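You operate a simulated robot arm through the tools that you are given. There is no shell and no other tool.

You run a simulated robot arm. Do the job below in one go: nothing can be reset, and whatever is moved stays where it is left.

Task
Set the controls near the long bench. At the end: the stand lever is set to free; the number five bolt is turned to loose; the number three bolt is turned to loose; the number four bolt is turned to loose; whatever was shut is shut again. Leave all else as you found it, and nothing knocked over. The stand lever goes to its stop.

The check looks at the end state, three seconds after you hand in, the way a careful person would. Anything else that was tipped, shoved, dropped, spilled or broken makes it a failure.

Robot
A 6-joint arm with a three-finger gripper, fixed in place. Base frame: the origin is at the foot of the arm, x ahead of it, y to its left, z up. Readings come in m, degrees, newtons and seconds.
Its first joint turns from -166.0 to 166.0 degrees. Payload 4.89 kg.
The TCP is the grasp point between the finger pads, 0.03 m short of the fingertips. In the tool frame z runs along the fingers and y along their closing line. Largest opening 0.164 m; the body of the gripper starts 0.125 m behind the TCP.
Orientation is that of the tool frame in the base frame, as a unit quaternion [w, x, y, z]. With the fingers straight down and closing along the base's y, the tool's x points along the base's -x, its y along +y and its z along -z.

Tools
- The arm moves only by the tool servo_tool. Its argument "moves" is a list of rows, each a list of 7 numbers: the shift along the tool's x, y, z in units of 25 mm (1.0 is 25 mm), then the turn, a rotation vector about the tool's x, y, z in units of 4 degrees (1.0 is 4 degrees), then the closure in counts, from 0 (fully open) to 255 (shut). In form: [[tx, ty, tz, rx, ry, rz, claw], ...]. A call has 1 to 20 rows; each row shifts and turns the commanded pose from where the row before left it, along the tool's axes as they then stand. A call with a number of a shift or a turn outside -1 to 1 is refused whole. Rows are played at 5 a second. More than 0.05 m and 8.6 degrees between two rows, or a gripper value outside its range, and nothing of the call is played. A pose out of reach is approached as far as the arm can. The call stops where the force on the tool passes 40 N (or 10 N more than at its start, if that is more) or the arm is blocked; 0.2 s more then pass. Each finger travels about 0.108 m/s and halts on what it meets, pressing with about 36 N; the grip force reading is that of the motor and also rises with nothing between the fingers. The clock runs only during rows and for 0.2 s after the last one: add rows that do not move to give the fingers time. It gives the time, the measured TCP pose, the force on the tool (base axes), the opening and the grip force at its end, in the units of the frame above (readings bear some noise), with the torque about the TCP (base axes, N m) and any sound that the robot's microphone picked up, and new pictures: "show" is both (left out), scene, wrist or none.
- Cameras (640 x 400 px; columns grow to the right, rows downward): "scene" is fixed at [0.2219, 0.6499, 1.4848]; the picture's right is [-1.00, -0.08, 0.00], its down [-0.02, 0.30, -0.95] and it looks along [0.07, -0.95, -0.30] (base axes); focal length 319 px, centre (320, 200). "wrist" rides on the gripper at [0.076, -0.002, -0.152] in the tool frame; the picture's right is [0.02, 1.00, 0.00], its down [-0.88, 0.02, -0.47] and it looks along [-0.47, 0.01, 0.88] (tool axes); focal length 247 px, centre (320, 200). There is no depth. A picture from a camera that has moved, and an enlarged one, comes with that camera's place and axes in the base frame and with its lens.
- slide_trunk(by): slides the trunk up (or, below 0, down) by that many m; the arm rides with it, the base frame stays. It gives what a move gives, with no picture.
- inspect(camera, box): a new picture of the part [left, top, right, bottom] of that camera's present view, enlarged. The clock stands still meanwhile.
- finish_job(): hands the job in; it is judged then, once.

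Places have to be worked out from the pictures, the camera data and where the tool is seen. Open the gripper and draw the arm clear of the work before you hand the job in, unless the task says otherwise.

The tools are called after "Request:" as name(argument=value, ...) on one line, values as JSON. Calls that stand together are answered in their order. servo_tool: Moves the arm, as the interface text tells. Its arguments: {"type":"object","properties":{"moves":{"type":"array","items":{"type":"array","items":{"type":"number"}}},"show":{"type":"string","enum":["both","scene","wrist","none"]}},"required":["moves"]} The other tools are called the same way: slide_trunk (by) slides the trunk up or down; inspect (camera, box) takes an enlarged picture of a part of a camera's view; finish_job () hands the job in.

At the start:

```text
clock: 0.0
ee_pos: [0.2435, -0.6016, 1.2277]
orientation: [0.0, 0.0, 1.0, 0.0]
ft_force: [-0.5, 0.3, 0.4]
wrist_torque: [0.0, -0.01, 0.03]
gripper_width: 0.1638
gripper_force: 0.2
trunk travel left (down, up): [-0.175, 0.215]
```

scene: 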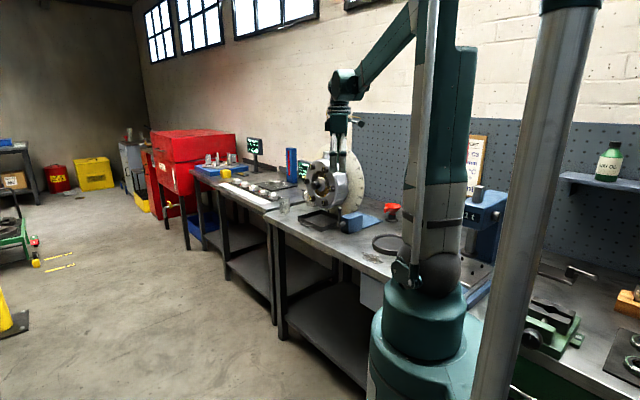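
wrist: 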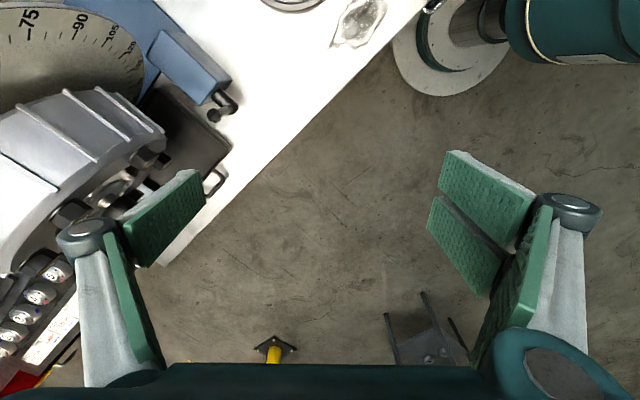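

I'll start by looking closer at the bench in both cameras to find the stand, its lever and the numbered bolts.

Request:
inspect(camera="scene", box=[260, 120, 420, 250])

Request:
inspect(camera="wrist", box=[0, 0, 260, 180])

Request:
inspect(camera="wrist", box=[0, 120, 260, 300])

Request:
inspect(camera="scene", box=[140, 110, 340, 230])

```text
3.08 times, centred on (340, 185) of scene
camera zoom: at [0.2219, 0.6499, 1.4848], right [-1.0, -0.08, 0.0], down [-0.02, 0.3, -0.95], along [0.07, -0.95, -0.3], focal length 982 px, centre (258, 246)
```

zoom: 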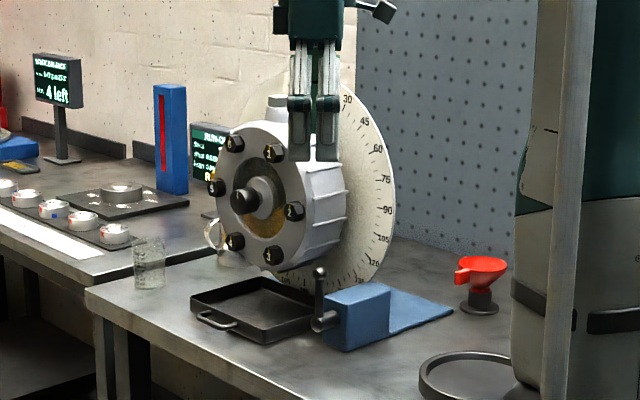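

```text
2.22 times, centred on (130, 90) of wrist
camera zoom: at [0.1674, -0.6008, 1.3818], right [-0.02, 1.0, 0.0], down [0.88, 0.02, 0.47], along [0.47, 0.01, -0.88], focal length 549 px, centre (742, 444)
```

zoom: 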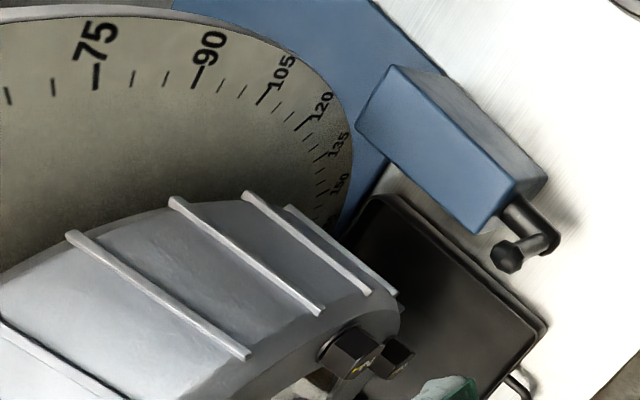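

```text
2.22 times, centred on (130, 210) of wrist
camera zoom: at [0.1674, -0.6008, 1.3818], right [-0.02, 1.0, 0.0], down [0.88, 0.02, 0.47], along [0.47, 0.01, -0.88], focal length 549 px, centre (742, 178)
```

zoom: 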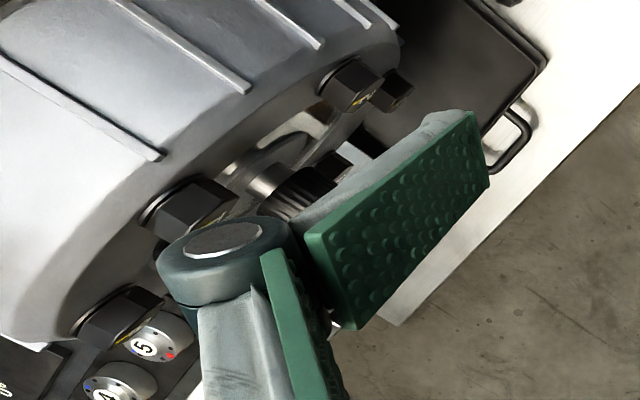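

```text
3.20 times, centred on (240, 170) of scene
camera zoom: at [0.2219, 0.6499, 1.4848], right [-1.0, -0.08, 0.0], down [-0.02, 0.3, -0.95], along [0.07, -0.95, -0.3], focal length 1022 px, centre (576, 296)
```

zoom: 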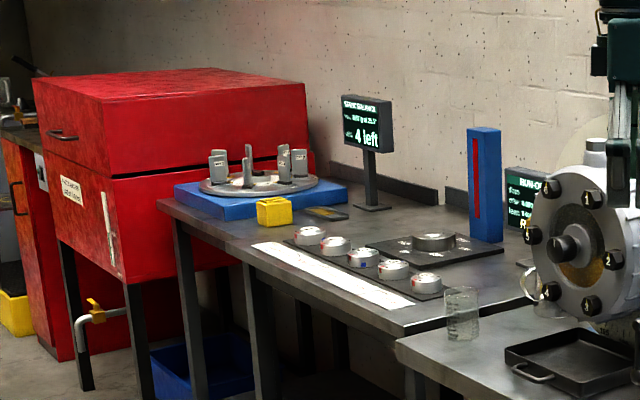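

The bolt circle appears to be on the face of a wheel-like housing, in front of an angle dial, with the lever on the blue block beside it. I'll enlarge the face, the lever and the screens further to read their markings.

Request:
inspect(camera="scene", box=[305, 148, 345, 188])

Request:
inspect(camera="scene", box=[325, 180, 380, 215])

Request:
inspect(camera="scene", box=[295, 150, 325, 182])

Request:
inspect(camera="scene", box=[240, 130, 275, 160])

Request:
inspect(camera="wrist", box=[140, 20, 250, 130])

Request:
inspect(camera="scene", box=[440, 120, 540, 280])

```text
10.00 times, centred on (325, 168) of scene
camera zoom: at [0.2219, 0.6499, 1.4848], right [-1.0, -0.08, 0.0], down [-0.02, 0.3, -0.95], along [0.07, -0.95, -0.3], focal length 3192 px, centre (270, 520)
```

zoom: 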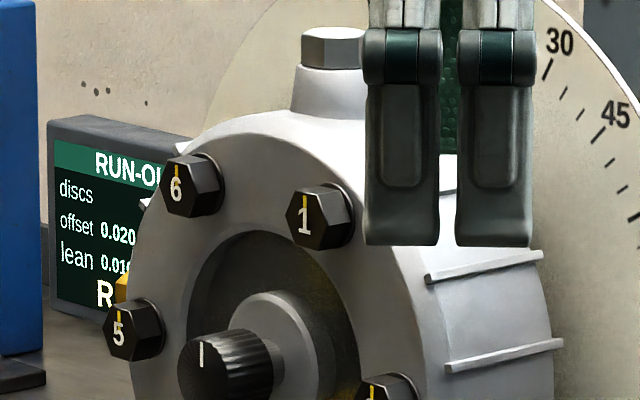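

```text
11.43 times, centred on (352, 198) of scene
camera zoom: at [0.2219, 0.6499, 1.4848], right [-1.0, -0.08, 0.0], down [-0.02, 0.3, -0.95], along [0.07, -0.95, -0.3], focal length 3648 px, centre (-51, 229)
```

zoom: 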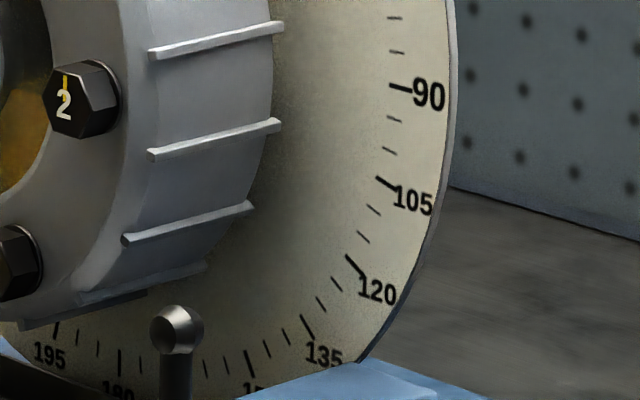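

```text
12.50 times, centred on (310, 166) of scene
camera zoom: at [0.2219, 0.6499, 1.4848], right [-1.0, -0.08, 0.0], down [-0.02, 0.3, -0.95], along [0.07, -0.95, -0.3], focal length 3990 px, centre (445, 625)
```

zoom: 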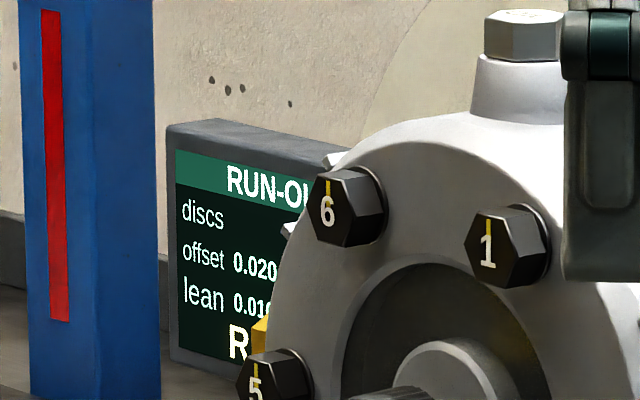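

```text
13.33 times, centred on (258, 145) of scene
camera zoom: at [0.2219, 0.6499, 1.4848], right [-1.0, -0.08, 0.0], down [-0.02, 0.3, -0.95], along [0.07, -0.95, -0.3], focal length 4256 px, centre (1153, 933)
```

zoom: 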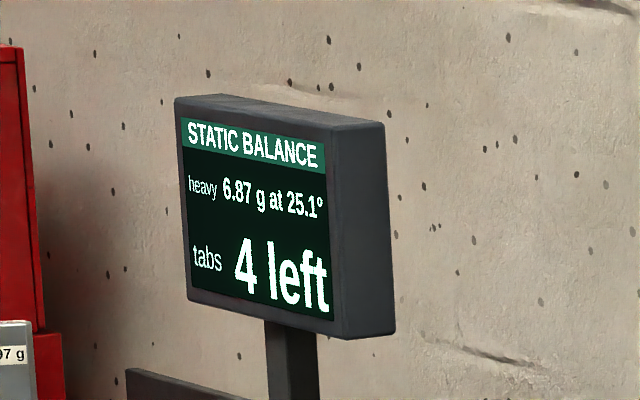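

```text
3.64 times, centred on (195, 75) of wrist
camera zoom: at [0.1674, -0.6008, 1.3818], right [-0.02, 1.0, 0.0], down [0.88, 0.02, 0.47], along [0.47, 0.01, -0.88], focal length 898 px, centre (774, 654)
```

zoom: 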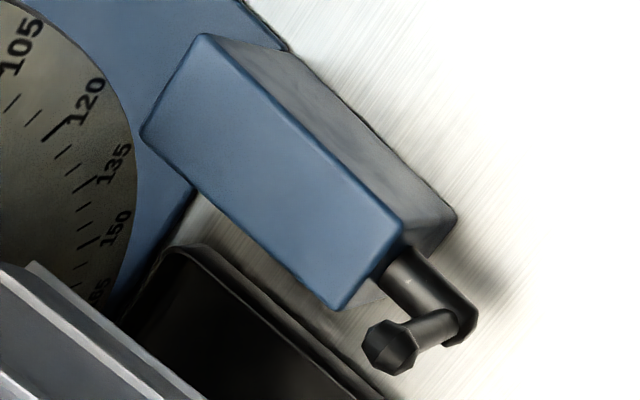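

```text
2.50 times, centred on (490, 200) of scene
camera zoom: at [0.2219, 0.6499, 1.4848], right [-1.0, -0.08, 0.0], down [-0.02, 0.3, -0.95], along [0.07, -0.95, -0.3], focal length 798 px, centre (-105, 200)
```

zoom: 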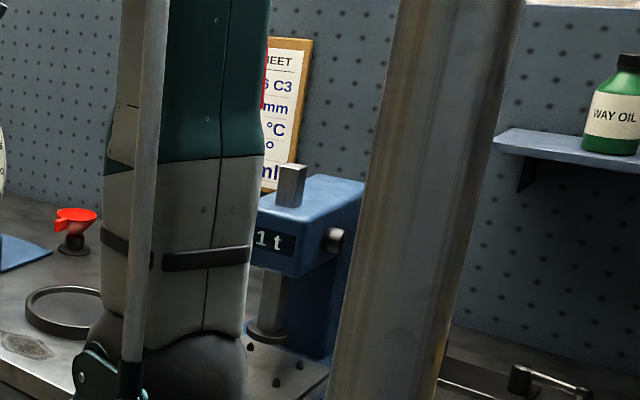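

Bolt 1 triangulates to about (0.31,-0.86,1.16) and the bolt circle centre to about (0.34,-0.90,1.08). The face normal is roughly (0.73,0.68,0) and the lever ball is near (0.233,-0.756,1.004). I'll move the arm out in front of the face, well clear, and yaw it so the wrist camera can look straight at the face.

Request:
servo_tool(moves=[[-1, -0.18, 0, 0, 0, 0, 0], [-1, -0.18, 0, 0, 0, 0, 0], [-1, -0.18, 0, 0, 0, 0, 0], [-1, -0.18, 0, 0, 0, 0, 0], [-1, -0.18, 0, 0, 0, 0, 0], [-1, -0.18, 0, 0, 0, 0, 0], [-1, -0.18, 0, 0, 0, 0, 0], [-1, -0.18, 0, 0, 0, 0, 0], [-1, -0.18, 0, 0, 0, 0, 0], [-1, -0.18, 0, 0, 0, 0, 0], [-1, -0.18, 0, 0, 0, 0, 0], [-1, -0.18, 0, 0, 0, 0, 0], [-1, -0.18, 0, 0, 0, 0, 0]], show="both")

```text
clock: 2.8
ee_pos: [0.5681, -0.6569, 1.2306]
orientation: [0.0, 0.0, 1.0, 0.0]
ft_force: [-0.9, 2.1, 1.4]
wrist_torque: [-0.06, -0.09, -0.02]
gripper_width: 0.1642
gripper_force: 0.0
trunk travel left (down, up): [-0.175, 0.215]
camera wrist: at [0.4925, -0.6585, 1.3829], right [-0.02, 1.0, 0.0], down [0.88, 0.02, 0.47], along [0.47, 0.01, -0.88], focal length 247 px, centre (320, 200)
```

scene: 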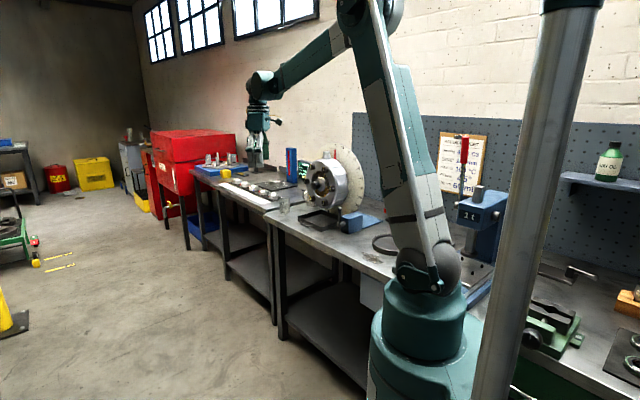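
wrist: 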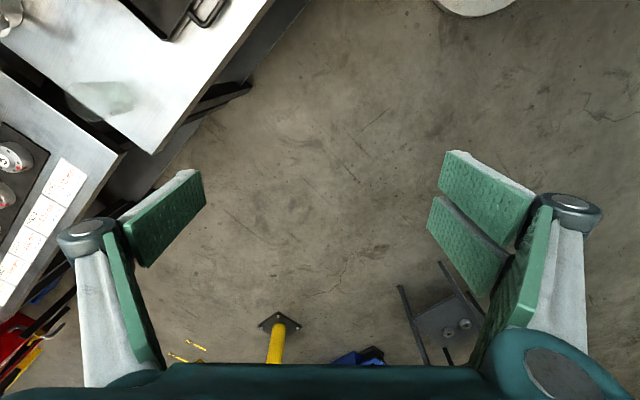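

The arm is clear and the housing is now unobstructed in the scene view. I'll read the sheet on the wall and look at the whole face and the lever block.

Request:
inspect(camera="scene", box=[300, 145, 350, 180])

Request:
inspect(camera="scene", box=[300, 175, 350, 210])

Request:
inspect(camera="scene", box=[425, 120, 500, 200])

Request:
inspect(camera="scene", box=[320, 200, 385, 240])

Request:
inspect(camera="scene", box=[290, 135, 370, 245])

```text
11.43 times, centred on (325, 162) of scene
camera zoom: at [0.2219, 0.6499, 1.4848], right [-1.0, -0.08, 0.0], down [-0.02, 0.3, -0.95], along [0.07, -0.95, -0.3], focal length 3648 px, centre (263, 629)
```

zoom: 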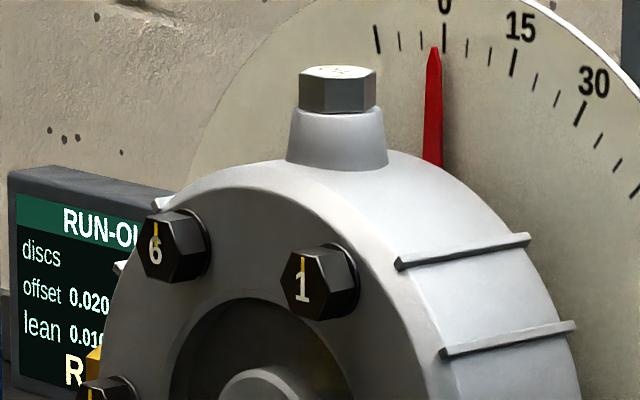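

```text
11.43 times, centred on (325, 192) of scene
camera zoom: at [0.2219, 0.6499, 1.4848], right [-1.0, -0.08, 0.0], down [-0.02, 0.3, -0.95], along [0.07, -0.95, -0.3], focal length 3648 px, centre (263, 286)
```

zoom: 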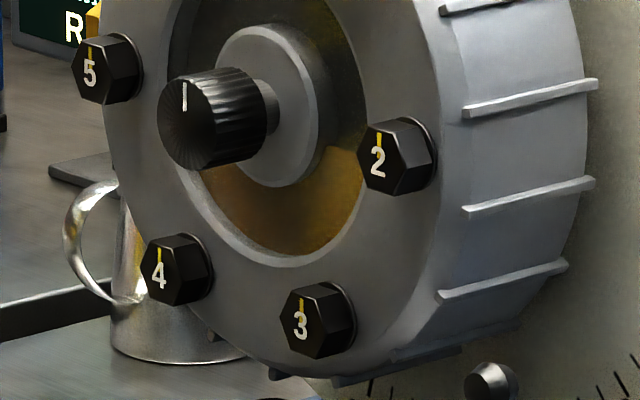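

```text
5.00 times, centred on (462, 160) of scene
camera zoom: at [0.2219, 0.6499, 1.4848], right [-1.0, -0.08, 0.0], down [-0.02, 0.3, -0.95], along [0.07, -0.95, -0.3], focal length 1596 px, centre (-392, 400)
```

zoom: 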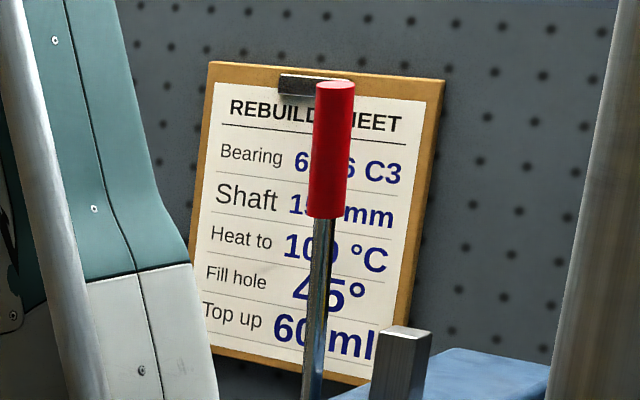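

```text
9.85 times, centred on (352, 220) of scene
camera zoom: at [0.2219, 0.6499, 1.4848], right [-1.0, -0.08, 0.0], down [-0.02, 0.3, -0.95], along [0.07, -0.95, -0.3], focal length 3143 px, centre (0, 3)
```

zoom: 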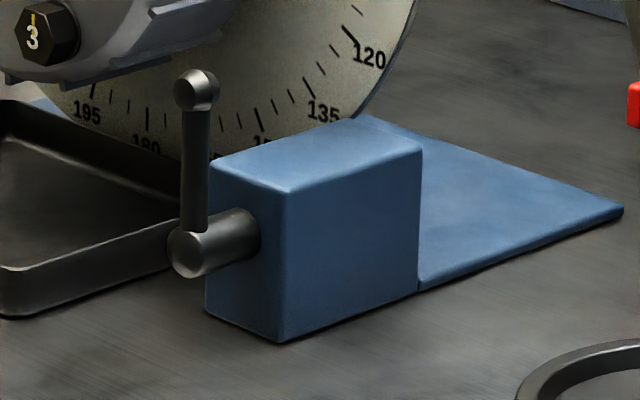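

```text
3.64 times, centred on (330, 190) of scene
camera zoom: at [0.2219, 0.6499, 1.4848], right [-1.0, -0.08, 0.0], down [-0.02, 0.3, -0.95], along [0.07, -0.95, -0.3], focal length 1161 px, centre (284, 236)
```

zoom: 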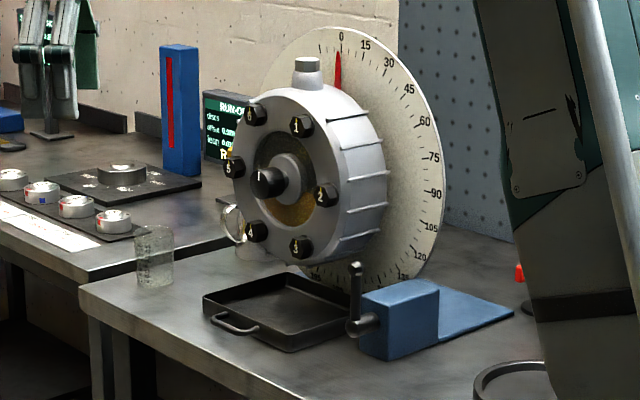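

The rebuild sheet, dial pointer (at 0) and all six bolts (yellow marks pointing up) can be read. Next I'll yaw the tool by about -43° so that pitching up will point the fingers at the face.

Request:
servo_tool(moves=[[0, 0, 0, 0, 0, -1, 0], [0, 0, 0, 0, 0, -1, 0], [0, 0, 0, 0, 0, -1, 0], [0, 0, 0, 0, 0, -1, 0], [0, 0, 0, 0, 0, -1, 0], [0, 0, 0, 0, 0, -1, 0], [0, 0, 0, 0, 0, -1, 0], [0, 0, 0, 0, 0, -1, 0], [0, 0, 0, 0, 0, -1, 0], [0, 0, 0, 0, 0, -1, 0], [0, 0, 0, 0, 0, -0.75, 0]], show="none")

Request:
servo_tool(moves=[[0, 0, 0, 0, 1, 0, 0], [0, 0, 0, 0, 1, 0, 0], [0, 0, 0, 0, 1, 0, 0], [0, 0, 0, 0, 1, 0, 0], [0, 0, 0, 0, 1, 0, 0], [0, 0, 0, 0, 1, 0, 0], [0, 0, 0, 0, 1, 0, 0], [0, 0, 0, 0, 1, 0, 0]], show="both")

```text
clock: 5.2
ee_pos: [0.5684, -0.6577, 1.2285]
orientation: [0.0, -0.367, 0.93, 0.0]
ft_force: [-0.1, -0.1, 0.7]
wrist_torque: [0.01, 0.01, 0.0]
gripper_width: 0.1641
gripper_force: 0.0
trunk travel left (down, up): [-0.175, 0.215]
```

```text
clock: 7.0
ee_pos: [0.5672, -0.6571, 1.2284]
orientation: [-0.256, -0.351, 0.895, -0.1]
ft_force: [-0.5, -0.9, 0.6]
wrist_torque: [0.06, -0.09, 0.0]
gripper_width: 0.1639
gripper_force: 0.2
trunk travel left (down, up): [-0.175, 0.215]
camera wrist: at [0.5812, -0.6474, 1.3991], right [-0.7, 0.72, 0.01], down [0.72, 0.69, -0.07], along [-0.06, -0.04, -1.0], focal length 247 px, centre (320, 200)
```

scene: 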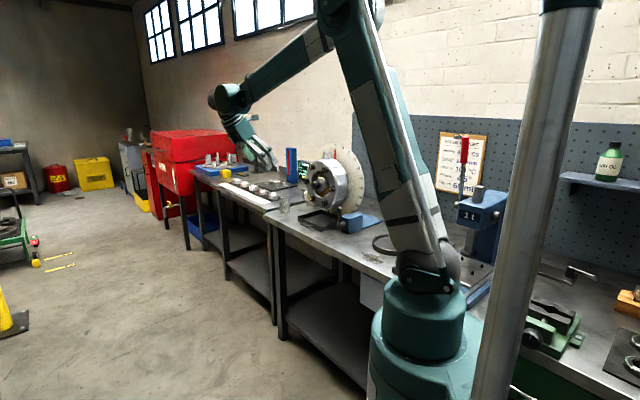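
wrist: 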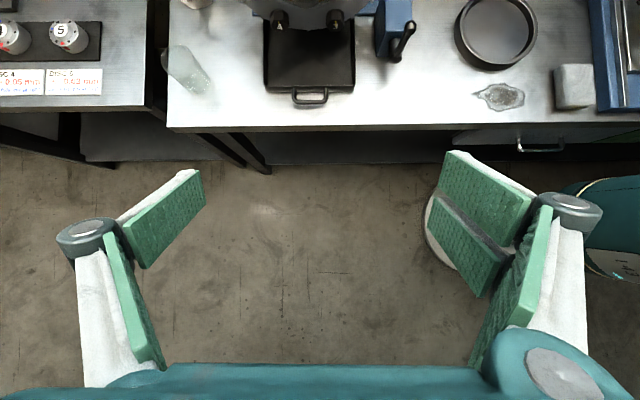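

The yaw aligns with the bench edge and the pitch works. I'll continue pitching the tool to horizontal.

Request:
servo_tool(moves=[[0, 0, 0, 0, 1, 0, 0], [0, 0, 0, 0, 1, 0, 0], [0, 0, 0, 0, 1, 0, 0], [0, 0, 0, 0, 1, 0, 0], [0, 0, 0, 0, 1, 0, 0], [0, 0, 0, 0, 1, 0, 0], [0, 0, 0, 0, 1, 0, 0], [0, 0, 0, 0, 1, 0, 0], [0, 0, 0, 0, 1, 0, 0], [0, 0, 0, 0, 1, 0, 0], [0, 0, 0, 0, 1, 0, 0], [0, 0, 0, 0, 1, 0, 0], [0, 0, 0, 0, 1, 0, 0], [0, 0, 0, 0, 1, 0, 0], [0, 0, 0, 0, 0.5, 0, 0]], show="both")

```text
clock: 10.2
ee_pos: [0.5688, -0.6582, 1.228]
orientation: [0.658, 0.259, -0.657, 0.26]
ft_force: [0.2, 0.3, 0.4]
wrist_torque: [0.0, -0.05, 0.03]
gripper_width: 0.1637
gripper_force: 0.1
trunk travel left (down, up): [-0.175, 0.215]
camera wrist: at [0.6817, -0.5543, 1.3058], right [-0.68, 0.73, 0.02], down [0.33, 0.34, -0.88], along [-0.65, -0.59, -0.47], focal length 247 px, centre (320, 200)
```

scene: 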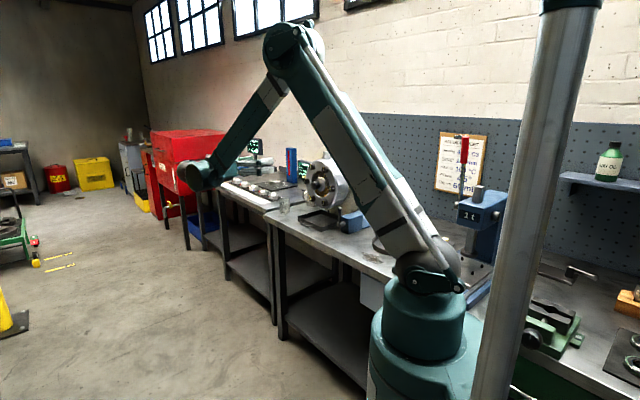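
wrist: 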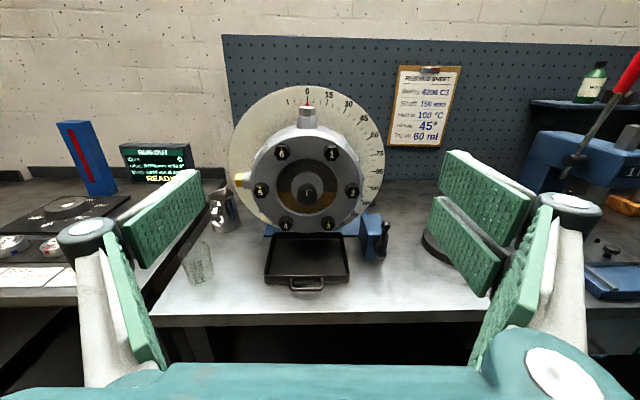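

Now I have a frontal view, so I'll enlarge the face, the lever and the left side of the housing.

Request:
inspect(camera="wrist", box=[225, 80, 400, 190])

Request:
inspect(camera="wrist", box=[225, 180, 400, 290])

Request:
inspect(camera="wrist", box=[345, 200, 410, 265])

Request:
inspect(camera="wrist", box=[265, 140, 350, 235])

Request:
inspect(camera="wrist", box=[180, 150, 270, 240])

Request:
inspect(camera="wrist", box=[380, 60, 480, 150])

```text
3.64 times, centred on (312, 135) of wrist
camera zoom: at [0.6817, -0.5543, 1.3058], right [-0.68, 0.73, 0.02], down [0.33, 0.34, -0.88], along [-0.65, -0.59, -0.47], focal length 898 px, centre (347, 436)
```

zoom: 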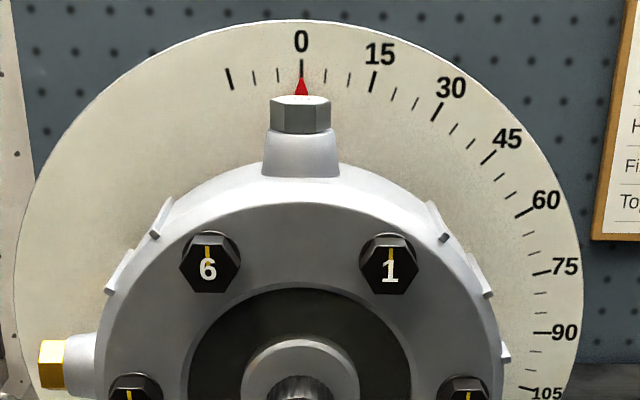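

```text
3.64 times, centred on (312, 235) of wrist
camera zoom: at [0.6817, -0.5543, 1.3058], right [-0.68, 0.73, 0.02], down [0.33, 0.34, -0.88], along [-0.65, -0.59, -0.47], focal length 898 px, centre (347, 73)
```

zoom: 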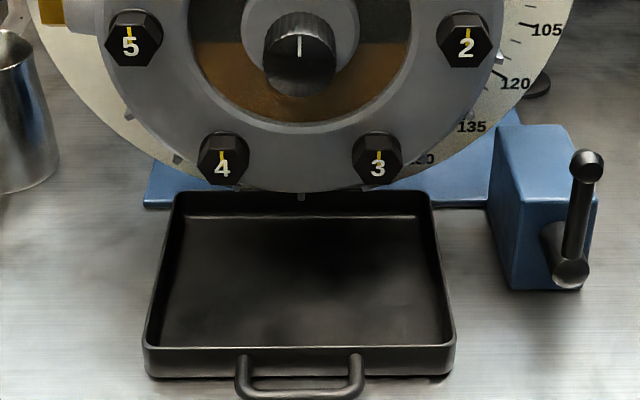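

```text
6.15 times, centred on (378, 232) of wrist
camera zoom: at [0.6817, -0.5543, 1.3058], right [-0.68, 0.73, 0.02], down [0.33, 0.34, -0.88], along [-0.65, -0.59, -0.47], focal length 1520 px, centre (-34, 0)
```

zoom: 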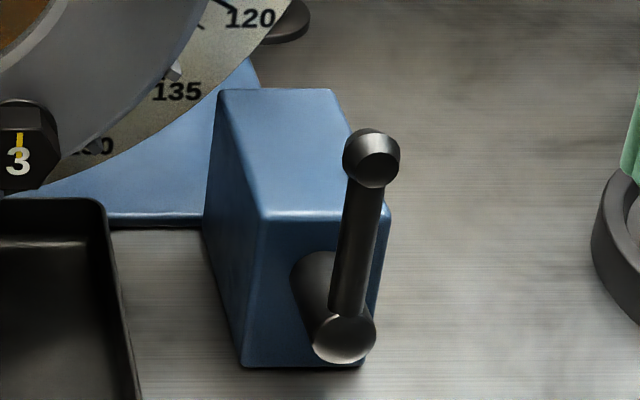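

```text
4.21 times, centred on (308, 188) of wrist
camera zoom: at [0.6817, -0.5543, 1.3058], right [-0.68, 0.73, 0.02], down [0.33, 0.34, -0.88], along [-0.65, -0.59, -0.47], focal length 1040 px, centre (373, 253)
```

zoom: 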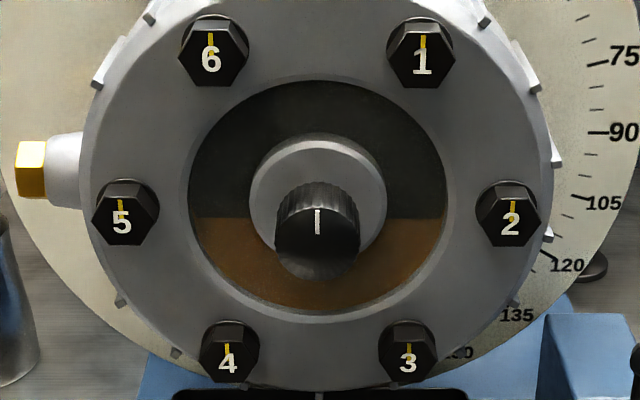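

```text
4.44 times, centred on (225, 195) of wrist
camera zoom: at [0.6817, -0.5543, 1.3058], right [-0.68, 0.73, 0.02], down [0.33, 0.34, -0.88], along [-0.65, -0.59, -0.47], focal length 1098 px, centre (742, 222)
```

zoom: 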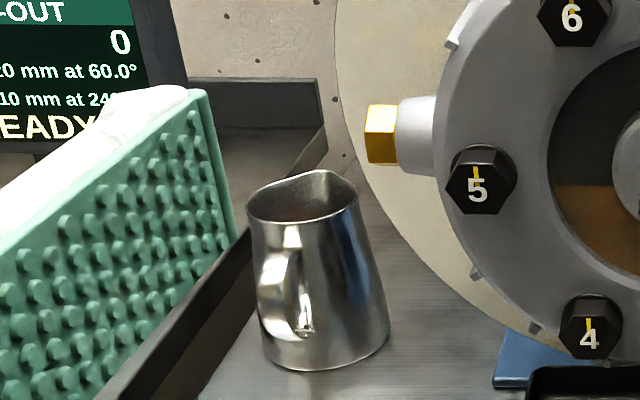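

```text
4.44 times, centred on (430, 105) of wrist
camera zoom: at [0.6817, -0.5543, 1.3058], right [-0.68, 0.73, 0.02], down [0.33, 0.34, -0.88], along [-0.65, -0.59, -0.47], focal length 1098 px, centre (-169, 622)
```

zoom: 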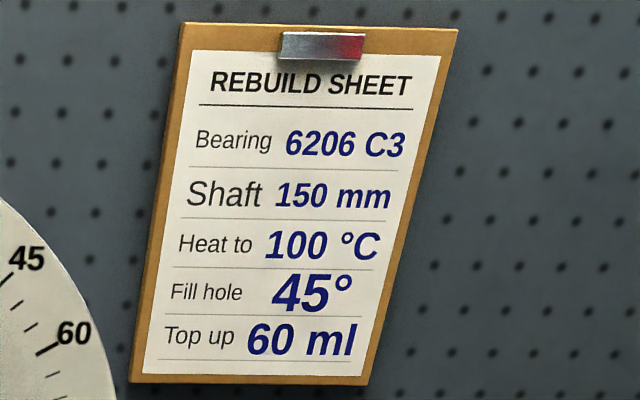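

The frontal view puts the bolt circle centre about 26 mm left of the tool axis, 162 mm below the TCP and 325 mm ahead. The radius is 0.10 m, with bolt 3 at lower right. I'll come down in front of bolt 3, about 8 cm short of it, with the claw part closed to get a better look.

Request:
servo_tool(moves=[[-0.986, 0.097, 0.6, 0, 0, 0, 150], [-0.986, 0.097, 0.6, 0, 0, 0, 150], [-0.986, 0.097, 0.6, 0, 0, 0, 150], [-0.986, 0.097, 0.6, 0, 0, 0, 150], [-0.986, 0.097, 0.6, 0, 0, 0, 150], [-0.986, 0.097, 0.6, 0, 0, 0, 150], [-0.986, 0.097, 0.6, 0, 0, 0, 150], [-0.986, 0.097, 0.6, 0, 0, 0, 150], [-0.986, 0.097, 0.6, 0, 0, 0, 150], [-0.986, 0.097, 0.6, 0, 0, 0, 150]], show="both")

```text
clock: 12.4
ee_pos: [0.4405, -0.742, 0.9834]
orientation: [-0.658, -0.259, 0.658, -0.259]
ft_force: [-0.7, 0.8, 0.3]
wrist_torque: [0.01, -0.05, 0.13]
gripper_width: 0.0676
gripper_force: 0.1
trunk travel left (down, up): [-0.175, 0.215]
camera wrist: at [0.5538, -0.6383, 1.061], right [-0.68, 0.73, 0.02], down [0.33, 0.34, -0.88], along [-0.65, -0.59, -0.47], focal length 247 px, centre (320, 200)
```

scene: 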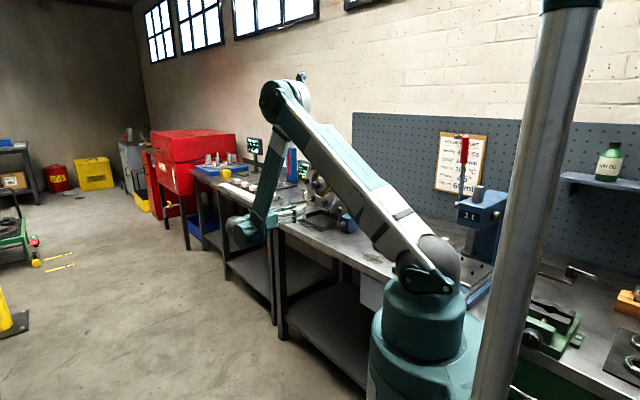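
wrist: 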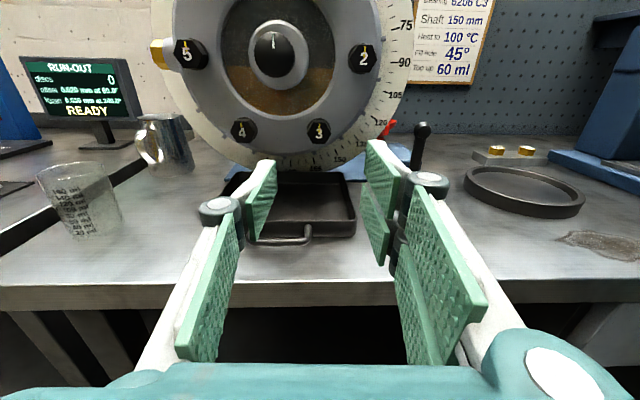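

The fingers straddle the line to bolt 3 and the wrist hangs clear in front of the bench edge. I'll enlarge bolts 3, 4 and 5 to see how the hex flats lie and check for any markings.

Request:
inspect(camera="wrist", box=[290, 105, 350, 155])

Request:
inspect(camera="wrist", box=[215, 105, 275, 155])

Request:
inspect(camera="wrist", box=[150, 20, 230, 90])

Request:
inspect(camera="wrist", box=[395, 100, 455, 200])

```text
8.00 times, centred on (320, 130) of wrist
camera zoom: at [0.5538, -0.6383, 1.061], right [-0.68, 0.73, 0.02], down [0.33, 0.34, -0.88], along [-0.65, -0.59, -0.47], focal length 1976 px, centre (320, 760)
```

zoom: 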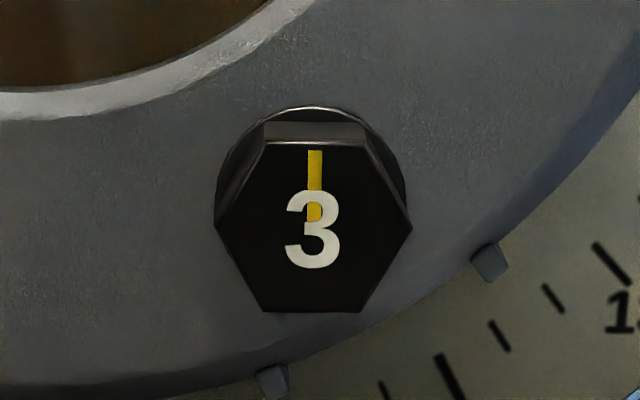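

```text
8.00 times, centred on (245, 130) of wrist
camera zoom: at [0.5538, -0.6383, 1.061], right [-0.68, 0.73, 0.02], down [0.33, 0.34, -0.88], along [-0.65, -0.59, -0.47], focal length 1976 px, centre (920, 760)
```

zoom: 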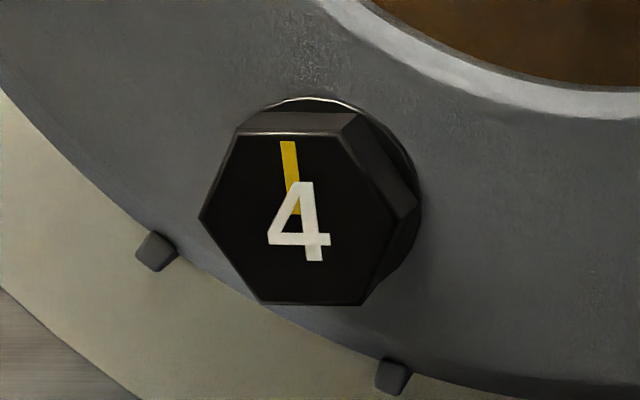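

```text
5.71 times, centred on (190, 55) of wrist
camera zoom: at [0.5538, -0.6383, 1.061], right [-0.68, 0.73, 0.02], down [0.33, 0.34, -0.88], along [-0.65, -0.59, -0.47], focal length 1411 px, centre (1063, 1029)
```

zoom: 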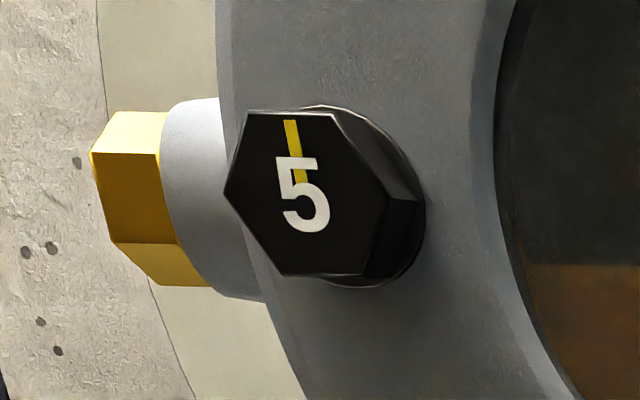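

```text
4.00 times, centred on (425, 150) of wrist
camera zoom: at [0.5538, -0.6383, 1.061], right [-0.68, 0.73, 0.02], down [0.33, 0.34, -0.88], along [-0.65, -0.59, -0.47], focal length 988 px, centre (-100, 400)
```

zoom: 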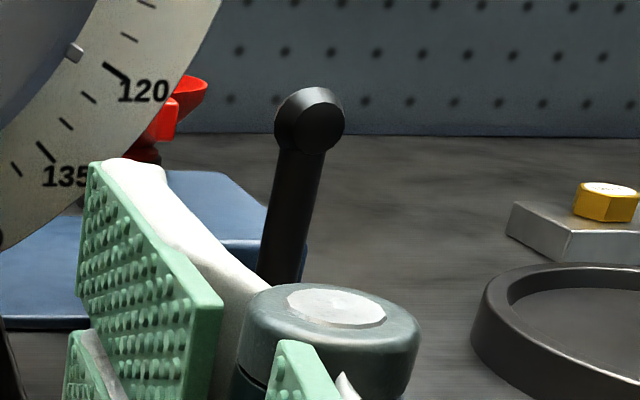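

Bolt 3's hex has flats at top and bottom. It is about 32 mm across the corners with a head 16 mm deep, and lies 1.6 mm left, 3 mm up and 0.167 m ahead of the TCP. I'll correct the aim, turn the tool +30° so the pads meet two flats, and advance partway.

Request:
servo_tool(moves=[[0.12, -0.06, 0, 0, 0, 1, 150], [0, 0, 0, 0, 0, 1, 150], [0, 0, 0, 0, 0, 1, 150], [0, 0, 0, 0, 0, 1, 150], [0, 0, 0, 0, 0, 1, 150], [0, 0, 0, 0, 0, 1, 150], [0, 0, 0, 0, 0, 1, 150], [0, 0, 0, 0, 0, 0.5, 150], [0, 0, 0.8, 0, 0, 0, 150], [0, 0, 0.8, 0, 0, 0, 150], [0, 0, 0.8, 0, 0, 0, 150], [0, 0, 0.8, 0, 0, 0, 150], [0, 0, 0.6, 0, 0, 0, 150]], show="both")

```text
clock: 15.2
ee_pos: [0.3741, -0.8076, 0.9858]
orientation: [-0.568, -0.081, 0.702, -0.421]
ft_force: [1.0, -0.5, 0.8]
wrist_torque: [0.0, -0.01, 0.01]
gripper_width: 0.0674
gripper_force: 0.1
trunk travel left (down, up): [-0.175, 0.215]
camera wrist: at [0.4609, -0.6762, 1.0531], right [-0.6, 0.64, -0.48], down [0.63, 0.01, -0.77], along [-0.49, -0.77, -0.41], focal length 247 px, centre (320, 200)
```

scene: 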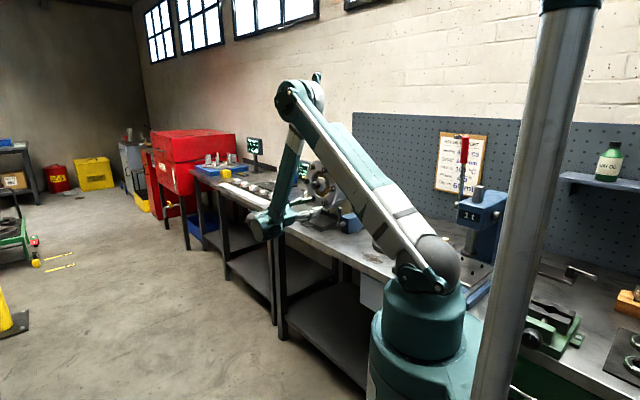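
wrist: 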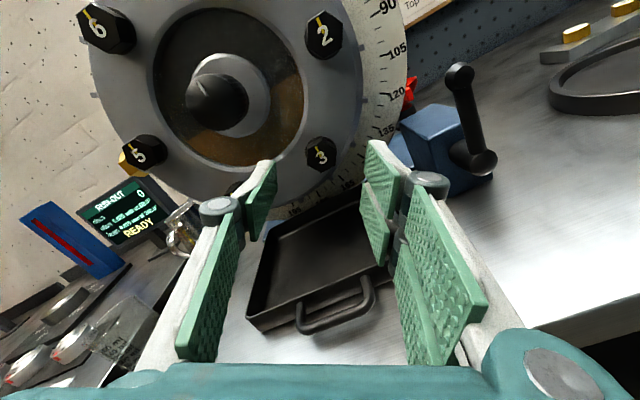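

The bolt sits near the tool axis between the pads. I'll enlarge it to check alignment before closing in.

Request:
inspect(camera="wrist", box=[280, 120, 360, 190])

Request:
inspect(camera="scene", box=[230, 140, 390, 260])

```text
5.71 times, centred on (320, 155) of wrist
camera zoom: at [0.4609, -0.6762, 1.0531], right [-0.6, 0.64, -0.48], down [0.63, 0.01, -0.77], along [-0.49, -0.77, -0.41], focal length 1411 px, centre (320, 457)
```

zoom: 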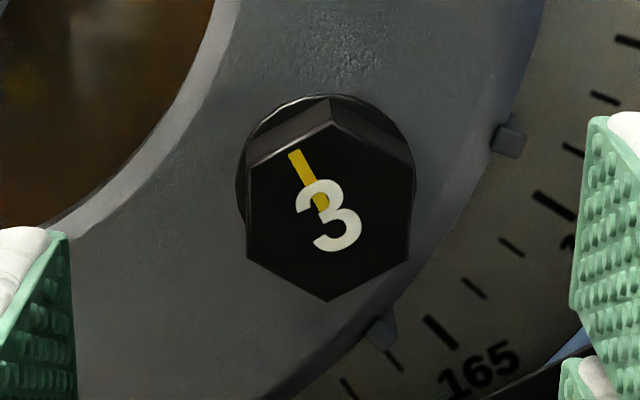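

```text
3.33 times, centred on (310, 200) of scene
camera zoom: at [0.2219, 0.6499, 1.4848], right [-1.0, -0.08, 0.0], down [-0.02, 0.3, -0.95], along [0.07, -0.95, -0.3], focal length 1064 px, centre (353, 200)
```

zoom: 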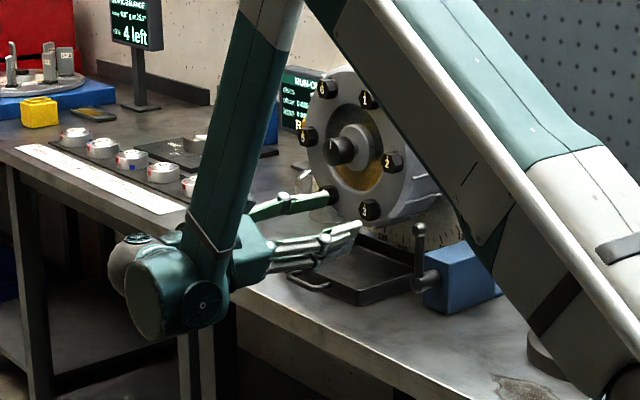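

The pads are parallel to two hex flats and the offset is only about 1–1.5 mm. I'll correct that and advance about 56 mm so the pad tips overlap the head by about 12 mm, with the claw still open.

Request:
servo_tool(moves=[[0.05, 0.03, 0.75, 0, 0, 0, 150], [0, 0, 0.75, 0, 0, 0, 150], [0, 0, 0.74, 0, 0, 0, 150], [0, 0, 0, 0, 0, 0, 150]], show="wrist")

Request:
inspect(camera="wrist", box=[240, 110, 400, 220])

```text
clock: 16.2
ee_pos: [0.333, -0.8457, 0.9876]
orientation: [-0.569, -0.08, 0.703, -0.42]
ft_force: [0.2, -0.2, -1.1]
wrist_torque: [0.02, 0.02, 0.0]
gripper_width: 0.0673
gripper_force: 0.0
trunk travel left (down, up): [-0.175, 0.215]
camera wrist: at [0.4194, -0.7148, 1.0545], right [-0.6, 0.64, -0.48], down [0.64, 0.01, -0.77], along [-0.49, -0.77, -0.41], focal length 247 px, centre (320, 200)
```

wrist: 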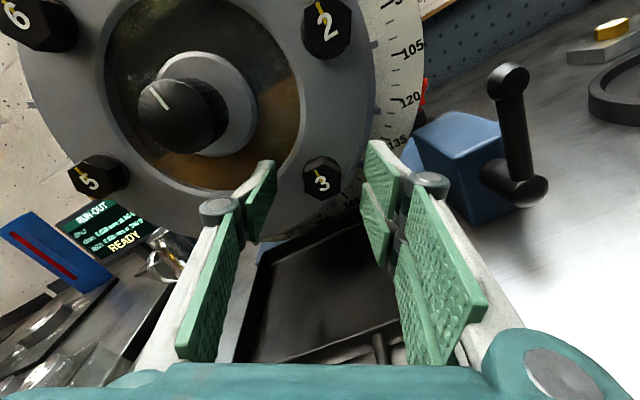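

```text
3.64 times, centred on (320, 165) of wrist
camera zoom: at [0.4194, -0.7148, 1.0545], right [-0.6, 0.64, -0.48], down [0.64, 0.01, -0.77], along [-0.49, -0.77, -0.41], focal length 898 px, centre (320, 327)
```

zoom: 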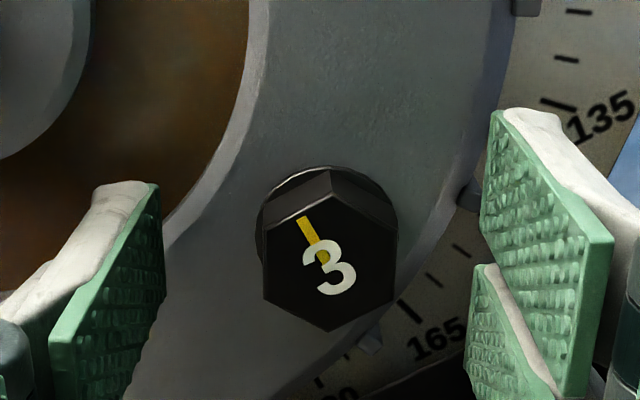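

The front of the head is now about 18 mm ahead of the TCP, so the tips overlap it by about 12 mm. I'll nudge 1.2 mm right and close the claw on the flats.

Request:
servo_tool(moves=[[0.03, 0.05, 0, 0, 0, 0, 150], [0, 0, 0, 0, 0, 0, 190], [0, 0, 0, 0, 0, 0, 255], [0, 0, 0, 0, 0, 0, 255], [0, 0, 0, 0, 0, 0, 255]], show="wrist")

Request:
inspect(camera="wrist", box=[240, 110, 400, 220])

```text
clock: 17.4
ee_pos: [0.3315, -0.8449, 0.9864]
orientation: [-0.568, -0.08, 0.703, -0.421]
ft_force: [-4.4, 10.6, -12.5]
wrist_torque: [0.21, -0.16, -0.08]
gripper_width: 0.0276
gripper_force: 44.7
trunk travel left (down, up): [-0.175, 0.215]
camera wrist: at [0.4183, -0.7138, 1.0541], right [-0.6, 0.64, -0.48], down [0.64, 0.01, -0.77], along [-0.49, -0.77, -0.42], focal length 247 px, centre (320, 200)
```

wrist: 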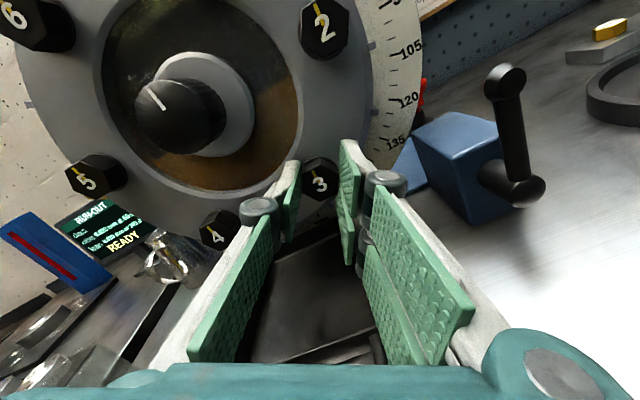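

```text
3.64 times, centred on (320, 165) of wrist
camera zoom: at [0.4183, -0.7138, 1.0541], right [-0.6, 0.64, -0.48], down [0.64, 0.01, -0.77], along [-0.49, -0.77, -0.42], focal length 898 px, centre (320, 327)
```

zoom: 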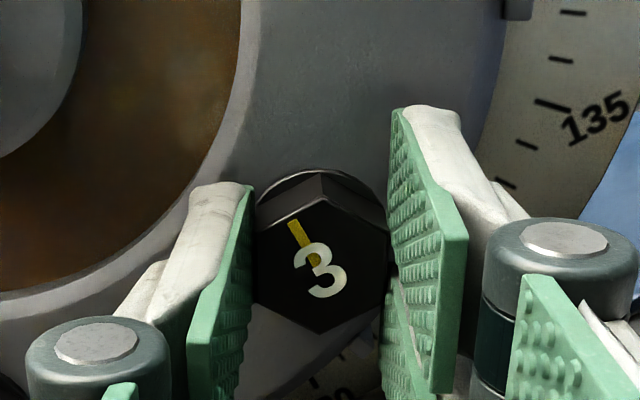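

The grip reads 27.6 mm across, which matches the hex flats, with a small side load along the tool's y. I'll ease that and start turning counter-clockwise (negative about tool z, which points into the face), watching torque and the mark.

Request:
servo_tool(moves=[[0, 0.04, 0, 0, 0, 0, 255], [0, 0, 0, 0, 0, 0, 255]], show="none")

Request:
servo_tool(moves=[[0, 0, 0, 0, 0, -0.5, 255], [0, 0, 0, 0, 0, -0.5, 255], [0, 0, 0, 0, 0, 0, 255]], show="wrist")

Request:
inspect(camera="wrist", box=[240, 110, 400, 220])

```text
clock: 18.0
ee_pos: [0.3314, -0.8438, 0.9853]
orientation: [-0.568, -0.08, 0.702, -0.421]
ft_force: [0.3, -1.4, 0.4]
wrist_torque: [0.55, -0.57, 0.8]
gripper_width: 0.0279
gripper_force: 44.4
trunk travel left (down, up): [-0.175, 0.215]
```

```text
clock: 18.8
ee_pos: [0.3301, -0.8438, 0.9869]
orientation: [-0.583, -0.105, 0.699, -0.401]
ft_force: [1.1, -8.8, 7.2]
wrist_torque: [-0.92, 0.91, -0.11]
gripper_width: 0.0281
gripper_force: 44.6
trunk travel left (down, up): [-0.175, 0.215]
camera wrist: at [0.4211, -0.7166, 1.0567], right [-0.62, 0.66, -0.42], down [0.6, 0.05, -0.8], along [-0.51, -0.75, -0.43], focal length 247 px, centre (320, 200)
```

wrist: 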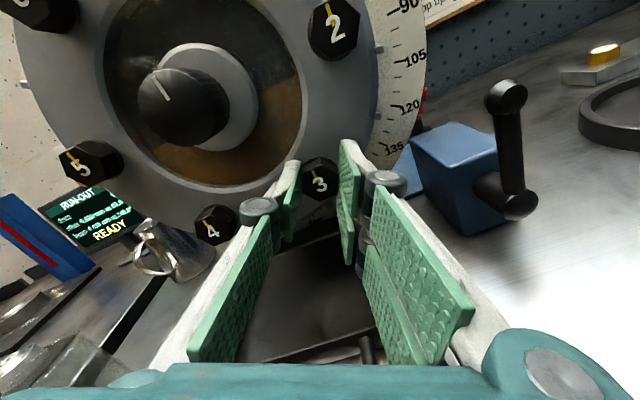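

```text
3.64 times, centred on (320, 165) of wrist
camera zoom: at [0.4211, -0.7166, 1.0567], right [-0.62, 0.66, -0.42], down [0.6, 0.05, -0.8], along [-0.51, -0.75, -0.43], focal length 898 px, centre (320, 327)
```

zoom: 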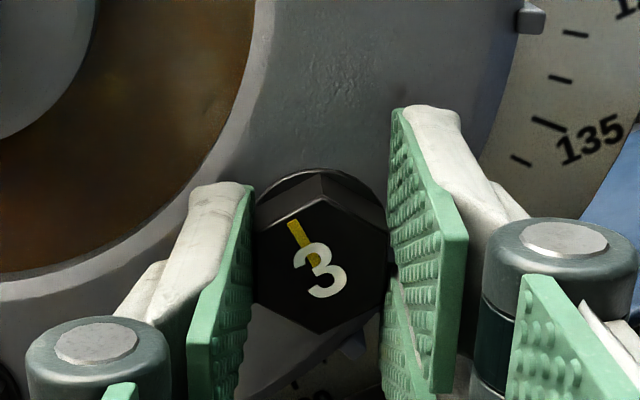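

The bolt follows the pads with low torque. I'll turn another 16° and compare its mark with its neighbours to make sure the bolt turns and not the housing.

Request:
servo_tool(moves=[[0, 0, 0, 0, 0, -1, 255], [0, 0, 0, 0, 0, -1, 255], [0, 0, 0, 0, 0, -1, 255], [0, 0, 0, 0, 0, -1, 255], [0, 0, 0, 0, 0, 0, 255]], show="wrist")

Request:
inspect(camera="wrist", box=[240, 110, 400, 220])

Request:
inspect(camera="scene", box=[300, 145, 350, 215])

```text
clock: 20.0
ee_pos: [0.3319, -0.8431, 0.9879]
orientation: [-0.633, -0.201, 0.678, -0.315]
ft_force: [8.8, -27.4, 23.6]
wrist_torque: [-0.66, 0.61, 0.87]
gripper_width: 0.0278
gripper_force: 44.4
trunk travel left (down, up): [-0.175, 0.215]
camera wrist: at [0.4353, -0.7317, 1.0629], right [-0.68, 0.72, -0.15], down [0.44, 0.23, -0.87], along [-0.59, -0.65, -0.47], focal length 247 px, centre (320, 200)
```

wrist: 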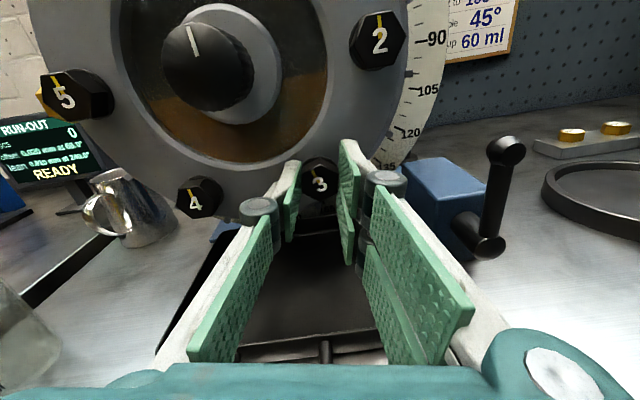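

```text
3.64 times, centred on (320, 165) of wrist
camera zoom: at [0.4353, -0.7317, 1.0629], right [-0.68, 0.72, -0.15], down [0.44, 0.23, -0.87], along [-0.59, -0.65, -0.47], focal length 898 px, centre (320, 327)
```

zoom: 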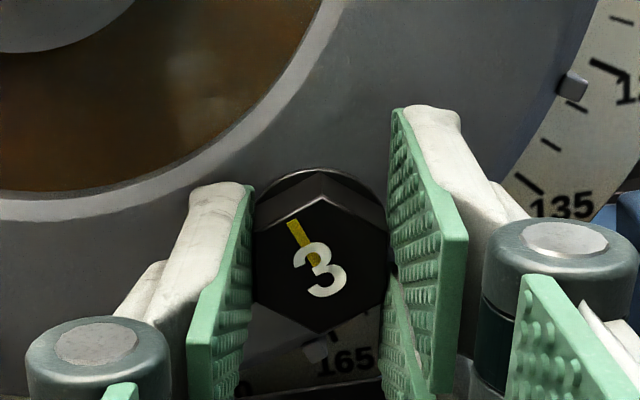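

```text
5.71 times, centred on (325, 180) of scene
camera zoom: at [0.2219, 0.6499, 1.4848], right [-1.0, -0.08, 0.0], down [-0.02, 0.3, -0.95], along [0.07, -0.95, -0.3], focal length 1824 px, centre (291, 314)
```

zoom: 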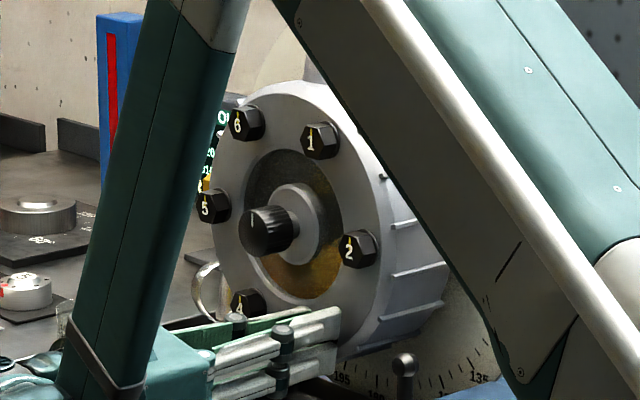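

Bolt 3 is turning relative to bolts 2 and 4, which stay upright. A side load of about 37 N is building because my axis is slightly off, so I'll shift about 1.7 mm left and 1.1 mm up in the tool frame and re-check.

Request:
servo_tool(moves=[[0.045, -0.07, 0, 0, 0, 0, 255], [0, 0, 0, 0, 0, 0, 255]], show="none")

Request:
servo_tool(moves=[[0, 0, 0, 0, 0, -1, 255], [0, 0, 0, 0, 0, -1, 255], [0, 0, 0, 0, 0, 0, 255]], show="none")

```text
clock: 20.6
ee_pos: [0.3317, -0.8446, 0.9859]
orientation: [-0.632, -0.201, 0.678, -0.316]
ft_force: [-2.0, -3.1, -1.6]
wrist_torque: [-0.55, 0.55, 0.13]
gripper_width: 0.0278
gripper_force: 45.1
trunk travel left (down, up): [-0.175, 0.215]
```

```text
clock: 21.4
ee_pos: [0.3313, -0.8439, 0.9862]
orientation: [-0.653, -0.248, 0.662, -0.27]
ft_force: [-4.9, 8.6, -14.3]
wrist_torque: [-0.4, 0.35, -0.12]
gripper_width: 0.0279
gripper_force: 44.9
trunk travel left (down, up): [-0.175, 0.215]
```

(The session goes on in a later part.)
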